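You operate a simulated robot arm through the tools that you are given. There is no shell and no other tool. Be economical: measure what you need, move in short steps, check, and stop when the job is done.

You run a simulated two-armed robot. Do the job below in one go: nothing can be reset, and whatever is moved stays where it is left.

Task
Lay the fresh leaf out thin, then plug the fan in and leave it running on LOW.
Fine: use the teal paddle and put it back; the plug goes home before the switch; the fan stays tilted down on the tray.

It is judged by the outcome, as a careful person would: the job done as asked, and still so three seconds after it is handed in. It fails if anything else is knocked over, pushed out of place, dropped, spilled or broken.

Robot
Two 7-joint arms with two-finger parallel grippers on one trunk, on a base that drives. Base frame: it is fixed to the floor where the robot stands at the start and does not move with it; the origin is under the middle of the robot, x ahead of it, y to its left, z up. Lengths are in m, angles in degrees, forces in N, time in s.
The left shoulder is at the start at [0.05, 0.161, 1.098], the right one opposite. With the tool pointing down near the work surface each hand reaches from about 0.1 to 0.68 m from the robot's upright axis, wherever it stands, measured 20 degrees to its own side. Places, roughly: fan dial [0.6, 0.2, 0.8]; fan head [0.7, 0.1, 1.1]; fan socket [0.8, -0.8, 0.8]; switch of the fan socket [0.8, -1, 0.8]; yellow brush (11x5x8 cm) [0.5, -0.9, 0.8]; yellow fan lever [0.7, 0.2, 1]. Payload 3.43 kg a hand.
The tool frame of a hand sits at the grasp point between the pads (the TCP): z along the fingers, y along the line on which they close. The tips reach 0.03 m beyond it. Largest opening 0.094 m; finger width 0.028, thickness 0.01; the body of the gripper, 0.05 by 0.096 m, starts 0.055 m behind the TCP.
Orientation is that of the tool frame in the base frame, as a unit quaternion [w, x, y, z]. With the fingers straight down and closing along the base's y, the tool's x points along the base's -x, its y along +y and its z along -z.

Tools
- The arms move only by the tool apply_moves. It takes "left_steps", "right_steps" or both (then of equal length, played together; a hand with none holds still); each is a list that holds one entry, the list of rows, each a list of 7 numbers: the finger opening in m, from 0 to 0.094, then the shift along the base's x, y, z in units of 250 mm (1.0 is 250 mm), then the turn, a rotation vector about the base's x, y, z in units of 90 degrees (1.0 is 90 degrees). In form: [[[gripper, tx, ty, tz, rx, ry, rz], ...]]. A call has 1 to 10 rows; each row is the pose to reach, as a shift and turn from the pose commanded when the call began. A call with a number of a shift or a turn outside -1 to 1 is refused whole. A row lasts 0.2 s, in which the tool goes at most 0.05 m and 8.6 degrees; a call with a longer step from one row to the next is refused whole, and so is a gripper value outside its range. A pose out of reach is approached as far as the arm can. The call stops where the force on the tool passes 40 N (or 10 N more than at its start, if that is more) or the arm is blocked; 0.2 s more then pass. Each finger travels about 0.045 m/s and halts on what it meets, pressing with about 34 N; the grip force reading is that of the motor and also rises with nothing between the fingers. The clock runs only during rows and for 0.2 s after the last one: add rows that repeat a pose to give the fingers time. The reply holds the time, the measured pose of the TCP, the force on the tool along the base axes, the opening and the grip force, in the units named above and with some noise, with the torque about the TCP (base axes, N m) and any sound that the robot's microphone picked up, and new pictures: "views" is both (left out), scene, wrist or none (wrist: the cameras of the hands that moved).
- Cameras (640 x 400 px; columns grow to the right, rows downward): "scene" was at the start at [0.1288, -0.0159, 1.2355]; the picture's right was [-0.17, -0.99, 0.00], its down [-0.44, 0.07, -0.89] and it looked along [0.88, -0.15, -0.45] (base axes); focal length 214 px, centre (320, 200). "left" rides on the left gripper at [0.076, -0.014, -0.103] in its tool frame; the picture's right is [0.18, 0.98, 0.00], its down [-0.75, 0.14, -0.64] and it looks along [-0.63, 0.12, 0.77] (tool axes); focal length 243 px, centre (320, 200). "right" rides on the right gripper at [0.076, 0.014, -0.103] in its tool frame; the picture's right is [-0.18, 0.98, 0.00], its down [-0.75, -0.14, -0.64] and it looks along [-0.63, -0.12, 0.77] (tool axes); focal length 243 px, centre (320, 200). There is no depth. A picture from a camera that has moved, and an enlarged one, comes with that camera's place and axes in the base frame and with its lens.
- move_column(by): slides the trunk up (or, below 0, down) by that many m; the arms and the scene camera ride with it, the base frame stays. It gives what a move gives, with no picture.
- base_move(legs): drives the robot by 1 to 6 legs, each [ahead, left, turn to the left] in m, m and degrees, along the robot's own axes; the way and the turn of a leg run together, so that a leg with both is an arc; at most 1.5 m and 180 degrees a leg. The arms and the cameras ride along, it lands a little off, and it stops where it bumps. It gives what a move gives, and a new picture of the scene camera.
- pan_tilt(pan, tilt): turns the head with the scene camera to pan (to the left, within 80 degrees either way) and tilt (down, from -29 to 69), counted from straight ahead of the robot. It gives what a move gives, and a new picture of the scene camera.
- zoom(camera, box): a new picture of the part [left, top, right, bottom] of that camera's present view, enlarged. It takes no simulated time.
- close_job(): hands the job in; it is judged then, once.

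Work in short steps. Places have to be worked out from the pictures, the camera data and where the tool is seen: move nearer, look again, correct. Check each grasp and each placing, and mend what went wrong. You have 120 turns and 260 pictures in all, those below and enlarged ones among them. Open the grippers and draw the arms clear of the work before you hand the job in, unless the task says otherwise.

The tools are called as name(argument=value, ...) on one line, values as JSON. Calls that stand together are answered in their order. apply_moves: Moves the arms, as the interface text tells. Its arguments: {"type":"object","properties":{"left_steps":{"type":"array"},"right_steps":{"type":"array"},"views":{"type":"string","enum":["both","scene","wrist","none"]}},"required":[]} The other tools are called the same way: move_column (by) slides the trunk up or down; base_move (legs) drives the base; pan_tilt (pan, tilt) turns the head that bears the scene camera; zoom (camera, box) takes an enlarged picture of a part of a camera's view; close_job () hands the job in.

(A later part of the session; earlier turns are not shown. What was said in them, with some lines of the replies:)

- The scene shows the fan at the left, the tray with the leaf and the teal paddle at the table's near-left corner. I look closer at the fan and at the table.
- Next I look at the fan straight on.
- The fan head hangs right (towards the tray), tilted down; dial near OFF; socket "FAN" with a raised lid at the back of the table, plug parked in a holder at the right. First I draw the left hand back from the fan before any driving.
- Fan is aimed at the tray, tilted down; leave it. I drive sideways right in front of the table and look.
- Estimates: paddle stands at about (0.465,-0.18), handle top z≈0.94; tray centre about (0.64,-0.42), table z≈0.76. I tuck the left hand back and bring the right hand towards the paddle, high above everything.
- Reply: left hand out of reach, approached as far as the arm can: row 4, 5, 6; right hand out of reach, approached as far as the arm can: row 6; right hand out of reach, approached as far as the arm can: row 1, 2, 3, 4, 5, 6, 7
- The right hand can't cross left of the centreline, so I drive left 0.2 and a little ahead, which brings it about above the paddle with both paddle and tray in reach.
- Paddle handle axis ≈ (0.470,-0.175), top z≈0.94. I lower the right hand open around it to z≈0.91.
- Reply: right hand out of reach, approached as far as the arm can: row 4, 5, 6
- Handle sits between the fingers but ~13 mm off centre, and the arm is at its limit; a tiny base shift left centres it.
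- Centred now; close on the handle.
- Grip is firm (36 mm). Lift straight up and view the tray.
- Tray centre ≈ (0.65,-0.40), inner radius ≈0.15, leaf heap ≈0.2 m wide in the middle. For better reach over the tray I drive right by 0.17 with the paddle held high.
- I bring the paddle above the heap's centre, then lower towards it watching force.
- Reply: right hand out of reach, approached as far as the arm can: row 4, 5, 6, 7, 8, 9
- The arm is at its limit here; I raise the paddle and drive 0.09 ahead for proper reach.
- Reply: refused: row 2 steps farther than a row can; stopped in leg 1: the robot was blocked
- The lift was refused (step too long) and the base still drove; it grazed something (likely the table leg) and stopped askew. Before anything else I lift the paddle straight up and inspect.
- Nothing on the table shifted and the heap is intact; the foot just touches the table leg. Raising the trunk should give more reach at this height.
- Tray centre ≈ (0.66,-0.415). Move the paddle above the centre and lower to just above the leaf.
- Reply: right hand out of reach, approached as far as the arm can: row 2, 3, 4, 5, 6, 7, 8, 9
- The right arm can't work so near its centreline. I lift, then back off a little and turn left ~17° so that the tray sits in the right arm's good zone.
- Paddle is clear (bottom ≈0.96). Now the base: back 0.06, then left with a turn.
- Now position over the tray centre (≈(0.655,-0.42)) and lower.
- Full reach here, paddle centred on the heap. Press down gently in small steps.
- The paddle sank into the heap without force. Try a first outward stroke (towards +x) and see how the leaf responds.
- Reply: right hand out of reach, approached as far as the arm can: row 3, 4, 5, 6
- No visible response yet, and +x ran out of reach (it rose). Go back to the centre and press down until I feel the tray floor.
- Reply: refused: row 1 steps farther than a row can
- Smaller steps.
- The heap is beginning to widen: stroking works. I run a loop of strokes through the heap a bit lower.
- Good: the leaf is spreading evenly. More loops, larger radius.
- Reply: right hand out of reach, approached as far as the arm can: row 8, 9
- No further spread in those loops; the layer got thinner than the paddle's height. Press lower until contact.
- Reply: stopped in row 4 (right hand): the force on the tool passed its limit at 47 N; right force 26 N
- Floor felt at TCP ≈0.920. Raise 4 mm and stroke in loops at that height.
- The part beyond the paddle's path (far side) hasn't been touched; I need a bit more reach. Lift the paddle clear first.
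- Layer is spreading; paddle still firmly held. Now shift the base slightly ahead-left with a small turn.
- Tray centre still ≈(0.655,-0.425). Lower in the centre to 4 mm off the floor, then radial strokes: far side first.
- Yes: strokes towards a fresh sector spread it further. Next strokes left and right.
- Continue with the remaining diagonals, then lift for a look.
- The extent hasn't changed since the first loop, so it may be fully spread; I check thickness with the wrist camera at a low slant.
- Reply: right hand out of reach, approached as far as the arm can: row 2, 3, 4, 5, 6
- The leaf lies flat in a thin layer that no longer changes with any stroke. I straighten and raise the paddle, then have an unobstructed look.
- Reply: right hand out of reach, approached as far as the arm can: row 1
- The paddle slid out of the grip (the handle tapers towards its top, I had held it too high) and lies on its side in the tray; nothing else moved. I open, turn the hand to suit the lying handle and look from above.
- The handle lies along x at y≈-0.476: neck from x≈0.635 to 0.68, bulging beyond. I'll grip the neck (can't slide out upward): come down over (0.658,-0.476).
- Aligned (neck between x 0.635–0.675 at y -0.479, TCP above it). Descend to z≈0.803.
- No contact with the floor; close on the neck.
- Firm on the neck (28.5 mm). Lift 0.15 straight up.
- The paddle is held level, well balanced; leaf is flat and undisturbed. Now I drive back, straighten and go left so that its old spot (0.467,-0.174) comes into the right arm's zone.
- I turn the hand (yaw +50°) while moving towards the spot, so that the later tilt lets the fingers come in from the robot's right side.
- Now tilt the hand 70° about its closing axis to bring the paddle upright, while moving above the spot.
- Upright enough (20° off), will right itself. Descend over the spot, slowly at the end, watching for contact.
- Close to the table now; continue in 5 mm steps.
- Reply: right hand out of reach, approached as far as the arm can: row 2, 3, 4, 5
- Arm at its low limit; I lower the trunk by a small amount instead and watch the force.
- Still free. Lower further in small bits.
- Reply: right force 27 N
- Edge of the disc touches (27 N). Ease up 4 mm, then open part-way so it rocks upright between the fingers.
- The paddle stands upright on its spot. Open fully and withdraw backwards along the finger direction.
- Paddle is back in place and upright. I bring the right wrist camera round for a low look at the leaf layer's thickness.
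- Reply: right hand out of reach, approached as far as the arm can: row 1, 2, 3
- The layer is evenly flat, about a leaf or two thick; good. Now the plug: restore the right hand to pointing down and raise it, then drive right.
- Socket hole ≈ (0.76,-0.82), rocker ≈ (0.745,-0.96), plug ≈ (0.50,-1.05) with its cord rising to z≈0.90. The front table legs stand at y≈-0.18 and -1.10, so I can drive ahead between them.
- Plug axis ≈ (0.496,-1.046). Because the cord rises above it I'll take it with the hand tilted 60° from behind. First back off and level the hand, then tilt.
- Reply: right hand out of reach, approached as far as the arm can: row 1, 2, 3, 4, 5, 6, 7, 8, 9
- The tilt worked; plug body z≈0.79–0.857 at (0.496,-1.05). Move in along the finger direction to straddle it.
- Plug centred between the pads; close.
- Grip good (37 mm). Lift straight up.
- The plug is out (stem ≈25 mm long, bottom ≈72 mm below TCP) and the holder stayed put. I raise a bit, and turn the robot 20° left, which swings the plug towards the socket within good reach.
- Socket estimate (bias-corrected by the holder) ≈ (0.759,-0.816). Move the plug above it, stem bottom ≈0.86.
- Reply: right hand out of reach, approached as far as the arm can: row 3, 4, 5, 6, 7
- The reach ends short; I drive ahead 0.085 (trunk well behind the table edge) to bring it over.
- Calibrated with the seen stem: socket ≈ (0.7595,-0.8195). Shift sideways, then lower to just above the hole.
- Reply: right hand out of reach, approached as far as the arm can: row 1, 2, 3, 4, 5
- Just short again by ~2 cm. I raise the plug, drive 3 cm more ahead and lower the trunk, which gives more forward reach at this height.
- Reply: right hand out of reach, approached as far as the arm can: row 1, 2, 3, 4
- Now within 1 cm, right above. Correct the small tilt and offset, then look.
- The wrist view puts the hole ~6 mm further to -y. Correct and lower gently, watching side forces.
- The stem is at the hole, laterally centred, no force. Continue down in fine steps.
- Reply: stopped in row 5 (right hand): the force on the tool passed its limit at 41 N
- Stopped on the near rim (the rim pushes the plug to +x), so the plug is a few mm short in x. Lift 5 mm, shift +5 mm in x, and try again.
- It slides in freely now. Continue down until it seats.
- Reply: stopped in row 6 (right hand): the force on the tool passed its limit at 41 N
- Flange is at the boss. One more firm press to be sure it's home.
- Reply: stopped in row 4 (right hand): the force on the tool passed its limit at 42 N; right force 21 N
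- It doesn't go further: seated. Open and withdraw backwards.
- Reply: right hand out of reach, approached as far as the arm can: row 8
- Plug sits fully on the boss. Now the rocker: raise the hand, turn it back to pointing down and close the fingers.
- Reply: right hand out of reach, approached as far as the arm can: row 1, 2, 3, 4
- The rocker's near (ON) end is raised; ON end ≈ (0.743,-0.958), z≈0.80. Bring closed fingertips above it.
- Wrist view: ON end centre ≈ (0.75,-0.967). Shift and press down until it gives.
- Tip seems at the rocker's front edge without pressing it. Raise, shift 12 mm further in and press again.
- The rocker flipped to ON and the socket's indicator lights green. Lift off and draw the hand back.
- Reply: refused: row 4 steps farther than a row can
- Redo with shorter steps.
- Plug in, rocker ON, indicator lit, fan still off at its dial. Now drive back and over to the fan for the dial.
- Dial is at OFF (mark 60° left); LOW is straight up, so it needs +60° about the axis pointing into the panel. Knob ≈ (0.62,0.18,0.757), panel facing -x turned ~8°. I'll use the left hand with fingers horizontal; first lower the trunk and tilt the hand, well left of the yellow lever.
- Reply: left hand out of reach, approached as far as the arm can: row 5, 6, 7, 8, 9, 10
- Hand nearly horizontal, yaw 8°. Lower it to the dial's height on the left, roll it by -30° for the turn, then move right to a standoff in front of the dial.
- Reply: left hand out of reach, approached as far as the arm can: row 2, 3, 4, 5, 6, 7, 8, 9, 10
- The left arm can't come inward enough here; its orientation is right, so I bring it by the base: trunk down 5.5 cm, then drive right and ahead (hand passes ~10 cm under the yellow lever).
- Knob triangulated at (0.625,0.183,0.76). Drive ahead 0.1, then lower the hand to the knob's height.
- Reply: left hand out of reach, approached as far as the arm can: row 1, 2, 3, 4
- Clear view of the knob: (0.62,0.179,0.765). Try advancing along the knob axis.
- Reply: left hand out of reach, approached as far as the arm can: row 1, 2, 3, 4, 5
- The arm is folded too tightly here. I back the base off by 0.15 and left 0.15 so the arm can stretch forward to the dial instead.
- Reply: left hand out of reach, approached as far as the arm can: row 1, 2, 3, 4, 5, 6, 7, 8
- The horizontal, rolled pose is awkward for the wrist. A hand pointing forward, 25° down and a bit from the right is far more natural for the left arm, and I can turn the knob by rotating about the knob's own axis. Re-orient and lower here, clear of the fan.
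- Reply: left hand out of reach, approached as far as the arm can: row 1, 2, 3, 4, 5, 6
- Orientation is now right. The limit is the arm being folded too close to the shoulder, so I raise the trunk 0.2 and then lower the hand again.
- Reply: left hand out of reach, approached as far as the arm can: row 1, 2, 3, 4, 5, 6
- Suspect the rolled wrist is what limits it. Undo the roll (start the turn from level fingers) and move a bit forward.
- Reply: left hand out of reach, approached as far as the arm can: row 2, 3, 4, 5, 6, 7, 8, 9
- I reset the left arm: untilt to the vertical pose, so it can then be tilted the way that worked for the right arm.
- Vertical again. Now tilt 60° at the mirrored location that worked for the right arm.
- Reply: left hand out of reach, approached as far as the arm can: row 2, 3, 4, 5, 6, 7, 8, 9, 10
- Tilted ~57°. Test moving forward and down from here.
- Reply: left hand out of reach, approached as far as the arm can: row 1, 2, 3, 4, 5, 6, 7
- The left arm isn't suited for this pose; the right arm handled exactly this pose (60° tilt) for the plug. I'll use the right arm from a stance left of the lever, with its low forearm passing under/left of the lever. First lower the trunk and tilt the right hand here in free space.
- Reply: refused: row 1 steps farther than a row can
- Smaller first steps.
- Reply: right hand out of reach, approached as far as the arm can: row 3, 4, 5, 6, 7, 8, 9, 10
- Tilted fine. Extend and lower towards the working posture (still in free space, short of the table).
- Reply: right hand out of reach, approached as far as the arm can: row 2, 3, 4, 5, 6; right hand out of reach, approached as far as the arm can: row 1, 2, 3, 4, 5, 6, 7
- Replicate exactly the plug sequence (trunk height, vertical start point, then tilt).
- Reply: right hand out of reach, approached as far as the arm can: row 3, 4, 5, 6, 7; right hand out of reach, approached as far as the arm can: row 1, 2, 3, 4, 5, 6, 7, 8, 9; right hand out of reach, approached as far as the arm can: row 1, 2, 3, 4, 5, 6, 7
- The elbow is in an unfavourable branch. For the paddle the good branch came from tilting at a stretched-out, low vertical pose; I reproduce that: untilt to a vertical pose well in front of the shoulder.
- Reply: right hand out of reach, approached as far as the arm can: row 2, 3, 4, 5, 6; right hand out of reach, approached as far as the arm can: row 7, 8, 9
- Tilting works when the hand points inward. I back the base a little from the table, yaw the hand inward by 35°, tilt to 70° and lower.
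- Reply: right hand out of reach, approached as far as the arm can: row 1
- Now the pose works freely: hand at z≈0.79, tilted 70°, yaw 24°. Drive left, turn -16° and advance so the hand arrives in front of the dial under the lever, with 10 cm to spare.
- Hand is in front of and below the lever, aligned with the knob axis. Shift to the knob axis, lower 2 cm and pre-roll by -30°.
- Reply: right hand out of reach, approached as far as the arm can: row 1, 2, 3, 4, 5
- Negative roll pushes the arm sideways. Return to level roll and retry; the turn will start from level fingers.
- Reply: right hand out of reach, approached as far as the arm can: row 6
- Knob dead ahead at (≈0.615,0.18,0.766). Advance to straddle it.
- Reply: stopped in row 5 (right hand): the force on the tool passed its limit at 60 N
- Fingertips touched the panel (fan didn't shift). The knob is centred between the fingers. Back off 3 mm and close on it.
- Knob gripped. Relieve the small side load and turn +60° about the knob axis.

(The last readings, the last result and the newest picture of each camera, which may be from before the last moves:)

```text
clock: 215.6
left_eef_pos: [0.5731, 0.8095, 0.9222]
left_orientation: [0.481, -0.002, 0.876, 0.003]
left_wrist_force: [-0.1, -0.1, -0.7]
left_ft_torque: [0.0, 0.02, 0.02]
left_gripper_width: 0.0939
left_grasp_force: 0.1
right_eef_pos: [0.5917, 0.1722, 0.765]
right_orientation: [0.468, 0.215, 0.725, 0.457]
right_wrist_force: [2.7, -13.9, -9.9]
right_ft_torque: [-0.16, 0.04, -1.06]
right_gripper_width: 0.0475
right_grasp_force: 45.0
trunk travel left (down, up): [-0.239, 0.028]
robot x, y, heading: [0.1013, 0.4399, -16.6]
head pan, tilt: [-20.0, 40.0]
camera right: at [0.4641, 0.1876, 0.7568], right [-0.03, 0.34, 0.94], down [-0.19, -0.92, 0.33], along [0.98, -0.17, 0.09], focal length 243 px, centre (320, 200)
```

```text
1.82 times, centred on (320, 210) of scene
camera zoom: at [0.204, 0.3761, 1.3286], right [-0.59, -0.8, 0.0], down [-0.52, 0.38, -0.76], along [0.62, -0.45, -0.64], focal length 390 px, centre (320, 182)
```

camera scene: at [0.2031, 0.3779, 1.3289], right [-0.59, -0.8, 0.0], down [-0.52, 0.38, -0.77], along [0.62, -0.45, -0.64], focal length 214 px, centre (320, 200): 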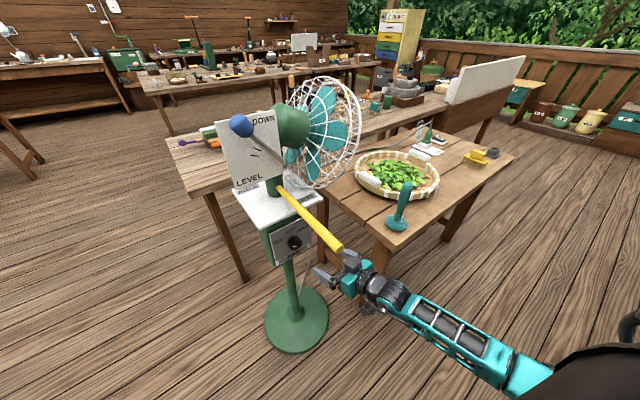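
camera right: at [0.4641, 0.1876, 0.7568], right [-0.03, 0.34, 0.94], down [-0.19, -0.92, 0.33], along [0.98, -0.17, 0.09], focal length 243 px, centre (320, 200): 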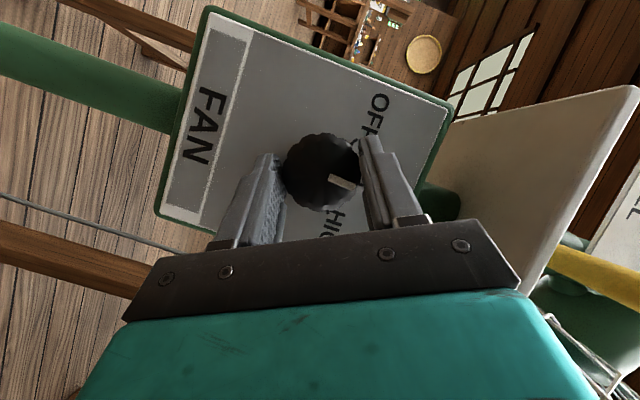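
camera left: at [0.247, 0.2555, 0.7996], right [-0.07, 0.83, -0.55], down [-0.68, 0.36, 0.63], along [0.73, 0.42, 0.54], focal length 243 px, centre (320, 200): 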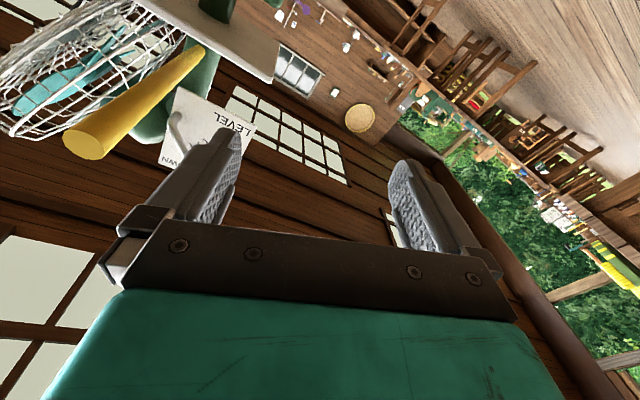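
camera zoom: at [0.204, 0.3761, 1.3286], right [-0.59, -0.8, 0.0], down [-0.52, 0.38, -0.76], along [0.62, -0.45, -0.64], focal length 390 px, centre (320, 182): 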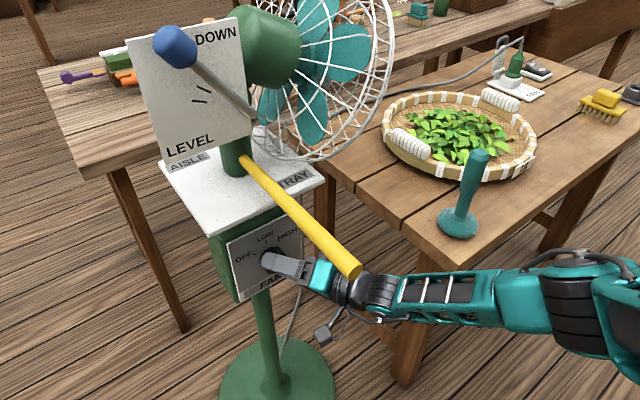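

The mark now points to LOW (up). Open and withdraw straight back.

apply_moves(right_steps=[[[0.07, 0, 0, 0, 0, 0, 0], [0.09, 0, 0, 0, 0, 0, 0], [0.094, 0, 0, 0, 0, 0, 0], [0.094, -0.1, -0.03, 0, 0, 0, 0], [0.094, -0.25, -0.07, 0, 0, 0, 0], [0.094, -0.42, -0.12, 0, 0, 0, 0], [0.094, -0.55, -0.14, -0.0, 0, 0, 0]]], views="wrist")

zoom(camera="scene", box=[230, 70, 390, 290])

zoom(camera="scene", box=[260, 200, 340, 270])

```text
clock: 217.2
left_eef_pos: [0.5721, 0.8102, 0.922]
left_orientation: [0.483, -0.003, 0.876, 0.003]
left_wrist_force: [-0.1, 0.0, 0.1]
left_ft_torque: [-0.02, 0.0, -0.02]
left_gripper_width: 0.0942
left_grasp_force: 0.0
right_eef_pos: [0.4538, 0.1418, 0.7672]
right_orientation: [0.47, 0.21, 0.723, 0.461]
right_wrist_force: [-0.9, -0.2, -0.3]
right_ft_torque: [-0.02, 0.0, 0.03]
right_gripper_width: 0.0939
right_grasp_force: 0.1
trunk travel left (down, up): [-0.239, 0.028]
robot x, y, heading: [0.1005, 0.4393, -16.6]
head pan, tilt: [-20.0, 40.0]
camera right: at [0.3264, 0.1575, 0.7576], right [-0.04, 0.34, 0.94], down [-0.19, -0.92, 0.33], along [0.98, -0.17, 0.1], focal length 243 px, centre (320, 200)
```

right: 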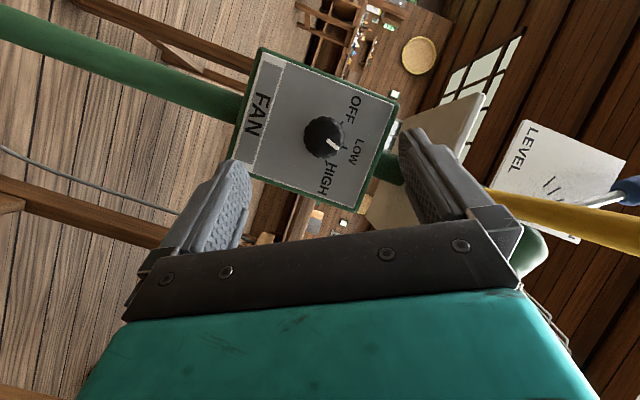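

```text
1.82 times, centred on (310, 180) of scene
camera zoom: at [0.2026, 0.3777, 1.329], right [-0.59, -0.8, 0.0], down [-0.52, 0.38, -0.77], along [0.62, -0.46, -0.64], focal length 390 px, centre (338, 236)
```

zoom: 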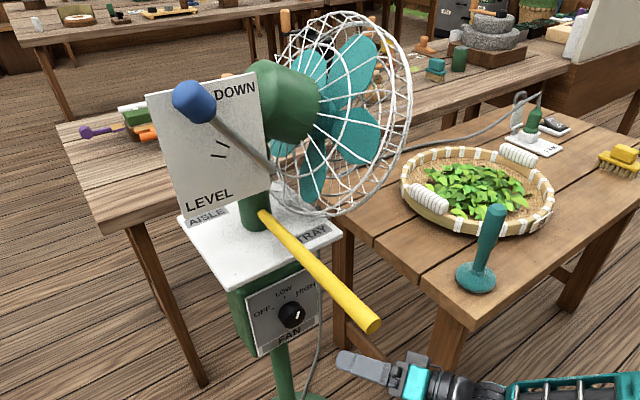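

```text
5.71 times, centred on (300, 235) of scene
camera zoom: at [0.2026, 0.3777, 1.329], right [-0.59, -0.8, 0.0], down [-0.52, 0.38, -0.77], along [0.62, -0.46, -0.64], focal length 1226 px, centre (434, 0)
```

zoom: 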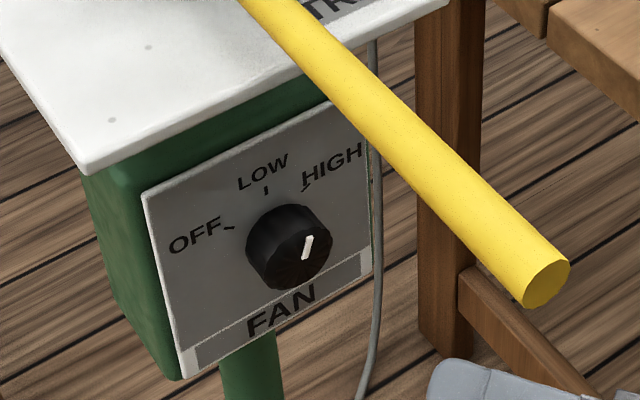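

Check the mark precisely and whether the blades are turning.

zoom(camera="right", box=[280, 90, 400, 190])

apply_moves(right_steps=[[[0.094, 0, 0, 0, 0, 0, 0]]], views="none")

zoom(camera="scene", box=[230, 70, 390, 290])

```text
4.00 times, centred on (340, 140) of right
camera zoom: at [0.3264, 0.1575, 0.7576], right [-0.04, 0.34, 0.94], down [-0.19, -0.92, 0.33], along [0.98, -0.17, 0.1], focal length 970 px, centre (240, 440)
```

zoom: 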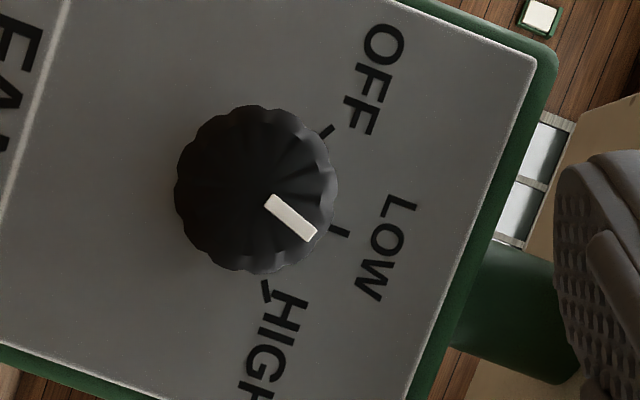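

```text
clock: 217.6
left_eef_pos: [0.5735, 0.81, 0.9218]
left_orientation: [0.483, -0.003, 0.876, 0.003]
left_wrist_force: [-0.4, -1.3, -0.3]
left_ft_torque: [-0.02, 0.0, 0.0]
left_gripper_width: 0.0937
left_grasp_force: 0.1
right_eef_pos: [0.453, 0.1412, 0.7674]
right_orientation: [0.469, 0.212, 0.724, 0.46]
right_wrist_force: [-0.1, -0.3, -0.3]
right_ft_torque: [-0.02, 0.01, 0.04]
right_gripper_width: 0.0939
right_grasp_force: 0.1
trunk travel left (down, up): [-0.239, 0.028]
robot x, y, heading: [0.0949, 0.4411, -16.4]
head pan, tilt: [-20.0, 40.0]
```

```text
1.82 times, centred on (310, 180) of scene
camera zoom: at [0.2029, 0.3777, 1.3289], right [-0.59, -0.8, 0.0], down [-0.52, 0.38, -0.77], along [0.62, -0.46, -0.64], focal length 390 px, centre (338, 236)
```

zoom: 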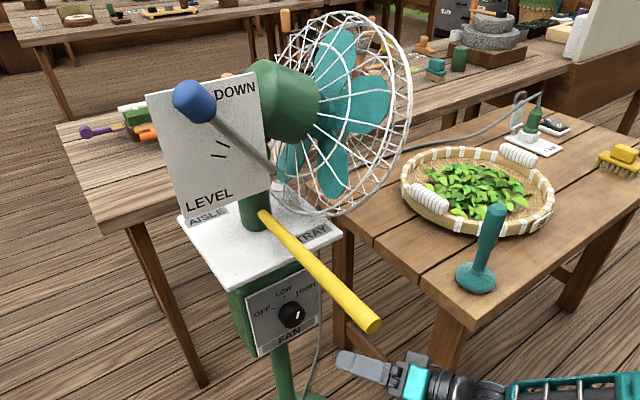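

The fan is running; the mark stands ~15° past LOW towards HIGH. I'll set it properly: go back in, grip, and turn back 15°.

apply_moves(right_steps=[[[0.094, 0.14, 0.035, 0, 0, 0, 0], [0.094, 0.28, 0.07, 0, 0, 0, 0], [0.094, 0.42, 0.105, 0, 0, 0, 0], [0.094, 0.545, 0.132, -0.004, 0, 0, 0], [0.0, 0.545, 0.132, -0.004, 0, 0, 0], [0.0, 0.545, 0.132, -0.004, 0, 0, 0], [0.0, 0.545, 0.132, -0.004, 0, 0, 0], [0.0, 0.545, 0.132, -0.004, 0, 0, 0], [0.0, 0.545, 0.132, -0.004, 0, 0, 0]]], views="none")

zoom(camera="right", box=[160, 30, 440, 240])

```text
clock: 219.6
left_eef_pos: [0.5731, 0.8098, 0.9209]
left_orientation: [0.482, -0.003, 0.876, 0.003]
left_wrist_force: [0.8, 0.0, 0.0]
left_ft_torque: [-0.04, -0.03, -0.01]
left_gripper_width: 0.0938
left_grasp_force: 0.1
right_eef_pos: [0.5891, 0.1712, 0.7644]
right_orientation: [0.469, 0.212, 0.723, 0.461]
right_wrist_force: [2.3, 1.5, -0.6]
right_ft_torque: [0.03, 0.4, -0.11]
right_gripper_width: 0.047
right_grasp_force: 45.1
trunk travel left (down, up): [-0.239, 0.028]
robot x, y, heading: [0.092, 0.4405, -16.5]
head pan, tilt: [-20.0, 40.0]
```

```text
1.90 times, centred on (300, 135) of right
camera zoom: at [0.4622, 0.1866, 0.7558], right [-0.04, 0.34, 0.94], down [-0.19, -0.92, 0.33], along [0.98, -0.17, 0.1], focal length 462 px, centre (358, 324)
```

zoom: 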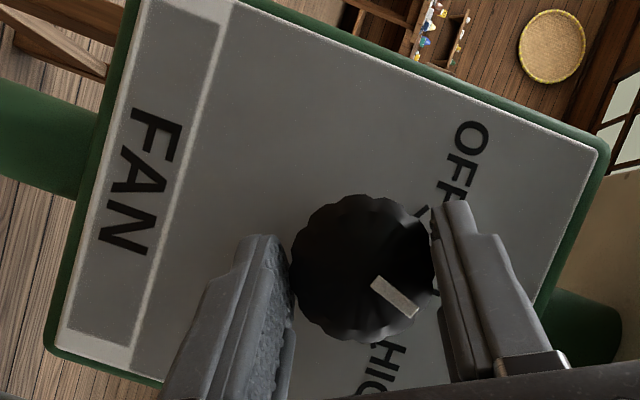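

Gripped without side load; turn back 16°, then release and withdraw.

apply_moves(right_steps=[[[0.0, 0, 0, 0, -0.06, -0.008, 0], [0.0, 0, 0, 0, -0.12, -0.017, 0], [0.0, 0, 0, 0, -0.176, -0.025, 0], [0.0, 0, 0, 0, -0.176, -0.025, 0]]], views="none")

apply_moves(right_steps=[[[0.07, 0, 0, 0, 0, 0, 0], [0.09, 0, 0, 0, 0, 0, 0], [0.094, 0, 0, 0, 0, 0, 0], [0.094, -0.1, -0.03, 0, 0, 0, 0], [0.094, -0.25, -0.07, 0, 0, 0, 0], [0.094, -0.42, -0.12, 0, 0, 0, 0], [0.094, -0.55, -0.14, -0.0, 0, 0, 0]]], views="none")

zoom(camera="right", box=[270, 80, 410, 200])

zoom(camera="scene", box=[230, 70, 390, 290])

```text
clock: 220.6
left_eef_pos: [0.571, 0.8096, 0.924]
left_orientation: [0.483, -0.004, 0.875, 0.004]
left_wrist_force: [-0.5, -0.2, -0.5]
left_ft_torque: [0.03, 0.01, -0.03]
left_gripper_width: 0.0939
left_grasp_force: 0.0
right_eef_pos: [0.5887, 0.1714, 0.7656]
right_orientation: [0.509, 0.136, 0.77, 0.359]
right_wrist_force: [-10.4, -2.5, 8.2]
right_ft_torque: [0.08, 0.94, -0.45]
right_gripper_width: 0.0467
right_grasp_force: 44.3
trunk travel left (down, up): [-0.239, 0.028]
robot x, y, heading: [0.0971, 0.4383, -16.4]
head pan, tilt: [-20.0, 40.0]
```

```text
clock: 222.2
left_eef_pos: [0.5731, 0.8103, 0.9224]
left_orientation: [0.483, -0.002, 0.876, 0.003]
left_wrist_force: [0.3, -0.7, 0.2]
left_ft_torque: [0.02, -0.02, -0.02]
left_gripper_width: 0.0938
left_grasp_force: 0.0
right_eef_pos: [0.4503, 0.1393, 0.7635]
right_orientation: [0.509, 0.135, 0.77, 0.36]
right_wrist_force: [0.2, 0.2, -1.4]
right_ft_torque: [-0.03, 0.02, 0.01]
right_gripper_width: 0.0941
right_grasp_force: 0.1
trunk travel left (down, up): [-0.239, 0.028]
robot x, y, heading: [0.0977, 0.442, -16.2]
head pan, tilt: [-20.0, 40.0]
```

```text
3.33 times, centred on (340, 140) of right
camera zoom: at [0.3239, 0.1499, 0.7449], right [-0.07, 0.59, 0.81], down [-0.21, -0.8, 0.56], along [0.98, -0.13, 0.18], focal length 809 px, centre (253, 400)
```

zoom: 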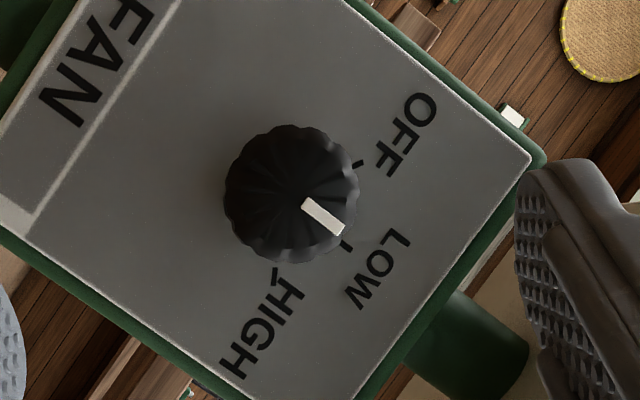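

```text
1.82 times, centred on (310, 180) of scene
camera zoom: at [0.2026, 0.3777, 1.329], right [-0.59, -0.8, 0.0], down [-0.52, 0.38, -0.77], along [0.62, -0.46, -0.64], focal length 390 px, centre (338, 236)
```

zoom: 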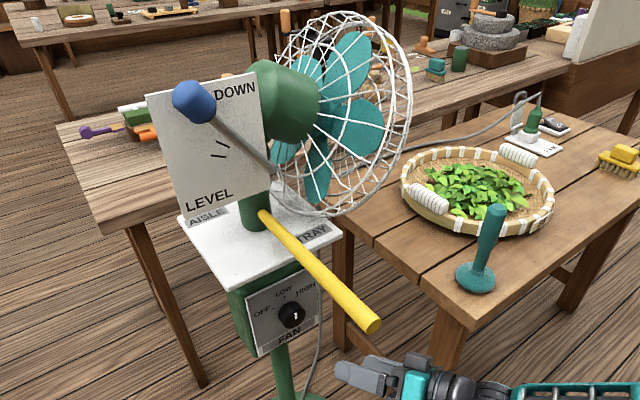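

The mark is on LOW, fan spinning, still tilted down at the tray; leaf and paddle undisturbed. Back the robot off to clear the work.

base_move(legs=[[-0.3, 0, 0]])

pan_tilt(pan=-15, tilt=30)

zoom(camera="scene", box=[230, 100, 490, 290])

```text
clock: 224.2
left_eef_pos: [0.2903, 0.8944, 0.9225]
left_orientation: [0.483, -0.003, 0.876, 0.003]
left_wrist_force: [-0.8, -0.3, 0.5]
left_ft_torque: [-0.02, -0.01, 0.02]
left_gripper_width: 0.094
left_grasp_force: 0.1
right_eef_pos: [0.1683, 0.2217, 0.7619]
right_orientation: [0.508, 0.136, 0.771, 0.36]
right_wrist_force: [0.4, 0.1, 0.2]
right_ft_torque: [0.03, -0.01, 0.03]
right_gripper_width: 0.0941
right_grasp_force: 0.0
trunk travel left (down, up): [-0.239, 0.028]
robot x, y, heading: [-0.1813, 0.5205, -16.5]
head pan, tilt: [-20.0, 40.0]
camera scene: at [-0.0794, 0.4613, 1.329], right [-0.59, -0.8, 0.0], down [-0.52, 0.38, -0.77], along [0.62, -0.45, -0.64], focal length 214 px, centre (320, 200)
```

scene: 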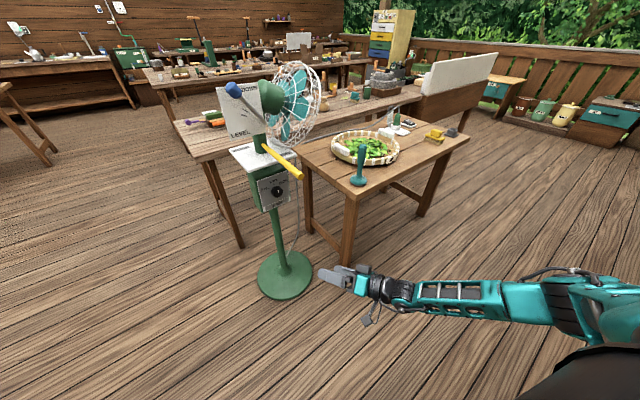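

```text
clock: 224.9
left_eef_pos: [0.2905, 0.8932, 0.9221]
left_orientation: [0.482, -0.004, 0.876, 0.004]
left_wrist_force: [0.4, -0.8, -1.0]
left_ft_torque: [0.02, 0.02, 0.02]
left_gripper_width: 0.094
left_grasp_force: 0.1
right_eef_pos: [0.1693, 0.2225, 0.7626]
right_orientation: [0.508, 0.135, 0.771, 0.36]
right_wrist_force: [0.4, 0.1, -0.6]
right_ft_torque: [-0.01, 0.0, 0.0]
right_gripper_width: 0.0941
right_grasp_force: 0.1
trunk travel left (down, up): [-0.239, 0.028]
robot x, y, heading: [-0.1835, 0.5231, -16.5]
head pan, tilt: [-15.0, 30.0]
camera scene: at [-0.0702, 0.4644, 1.3442], right [-0.52, -0.85, 0.0], down [-0.43, 0.26, -0.87], along [0.74, -0.45, -0.5], focal length 214 px, centre (320, 200)
```

scene: 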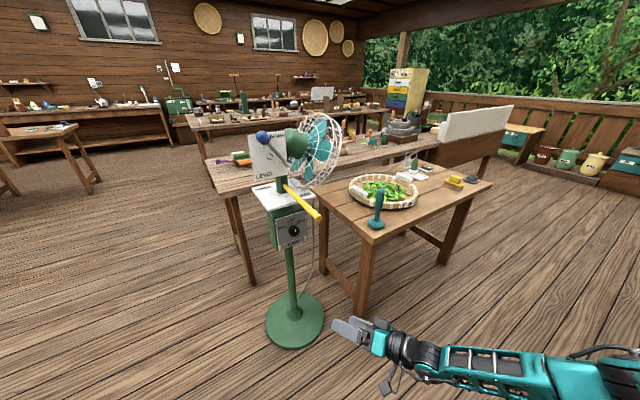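

```text
2.11 times, centred on (360, 195) of scene
camera zoom: at [-0.0702, 0.4644, 1.3442], right [-0.52, -0.85, 0.0], down [-0.43, 0.26, -0.87], along [0.74, -0.45, -0.5], focal length 452 px, centre (236, 210)
```

zoom: 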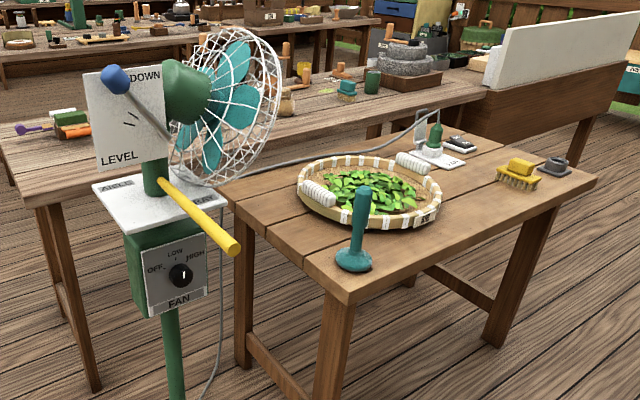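

All is in order: leaf thin in the tray, paddle back upright, plug home with the switch ON, fan running on LOW and tilted down at the tray, arms clear and grippers open. Handing in.

close_job()

```text
The job is handed in.
```

The job is handed in. The leaf is spread flat, the plug is fully in its socket with the switch then set to ON, and the fan is running on LOW, still tilted down at the tray.

- **Leaf:** it widened only in the first strokes. Later strokes, down to the tray floor, made no difference, so I took it as fully spread. It covers most of the tray, not all of it.
- **Paddle:** it slipped out of the grip once and fell on its side in the tray. I picked it up and stood it back on its spot on the table.
- **Bumps:** the robot's base bumped the table once (probably a leg), and the fingertips pressed the fan panel at about 60 N. Nothing appeared to move either time.
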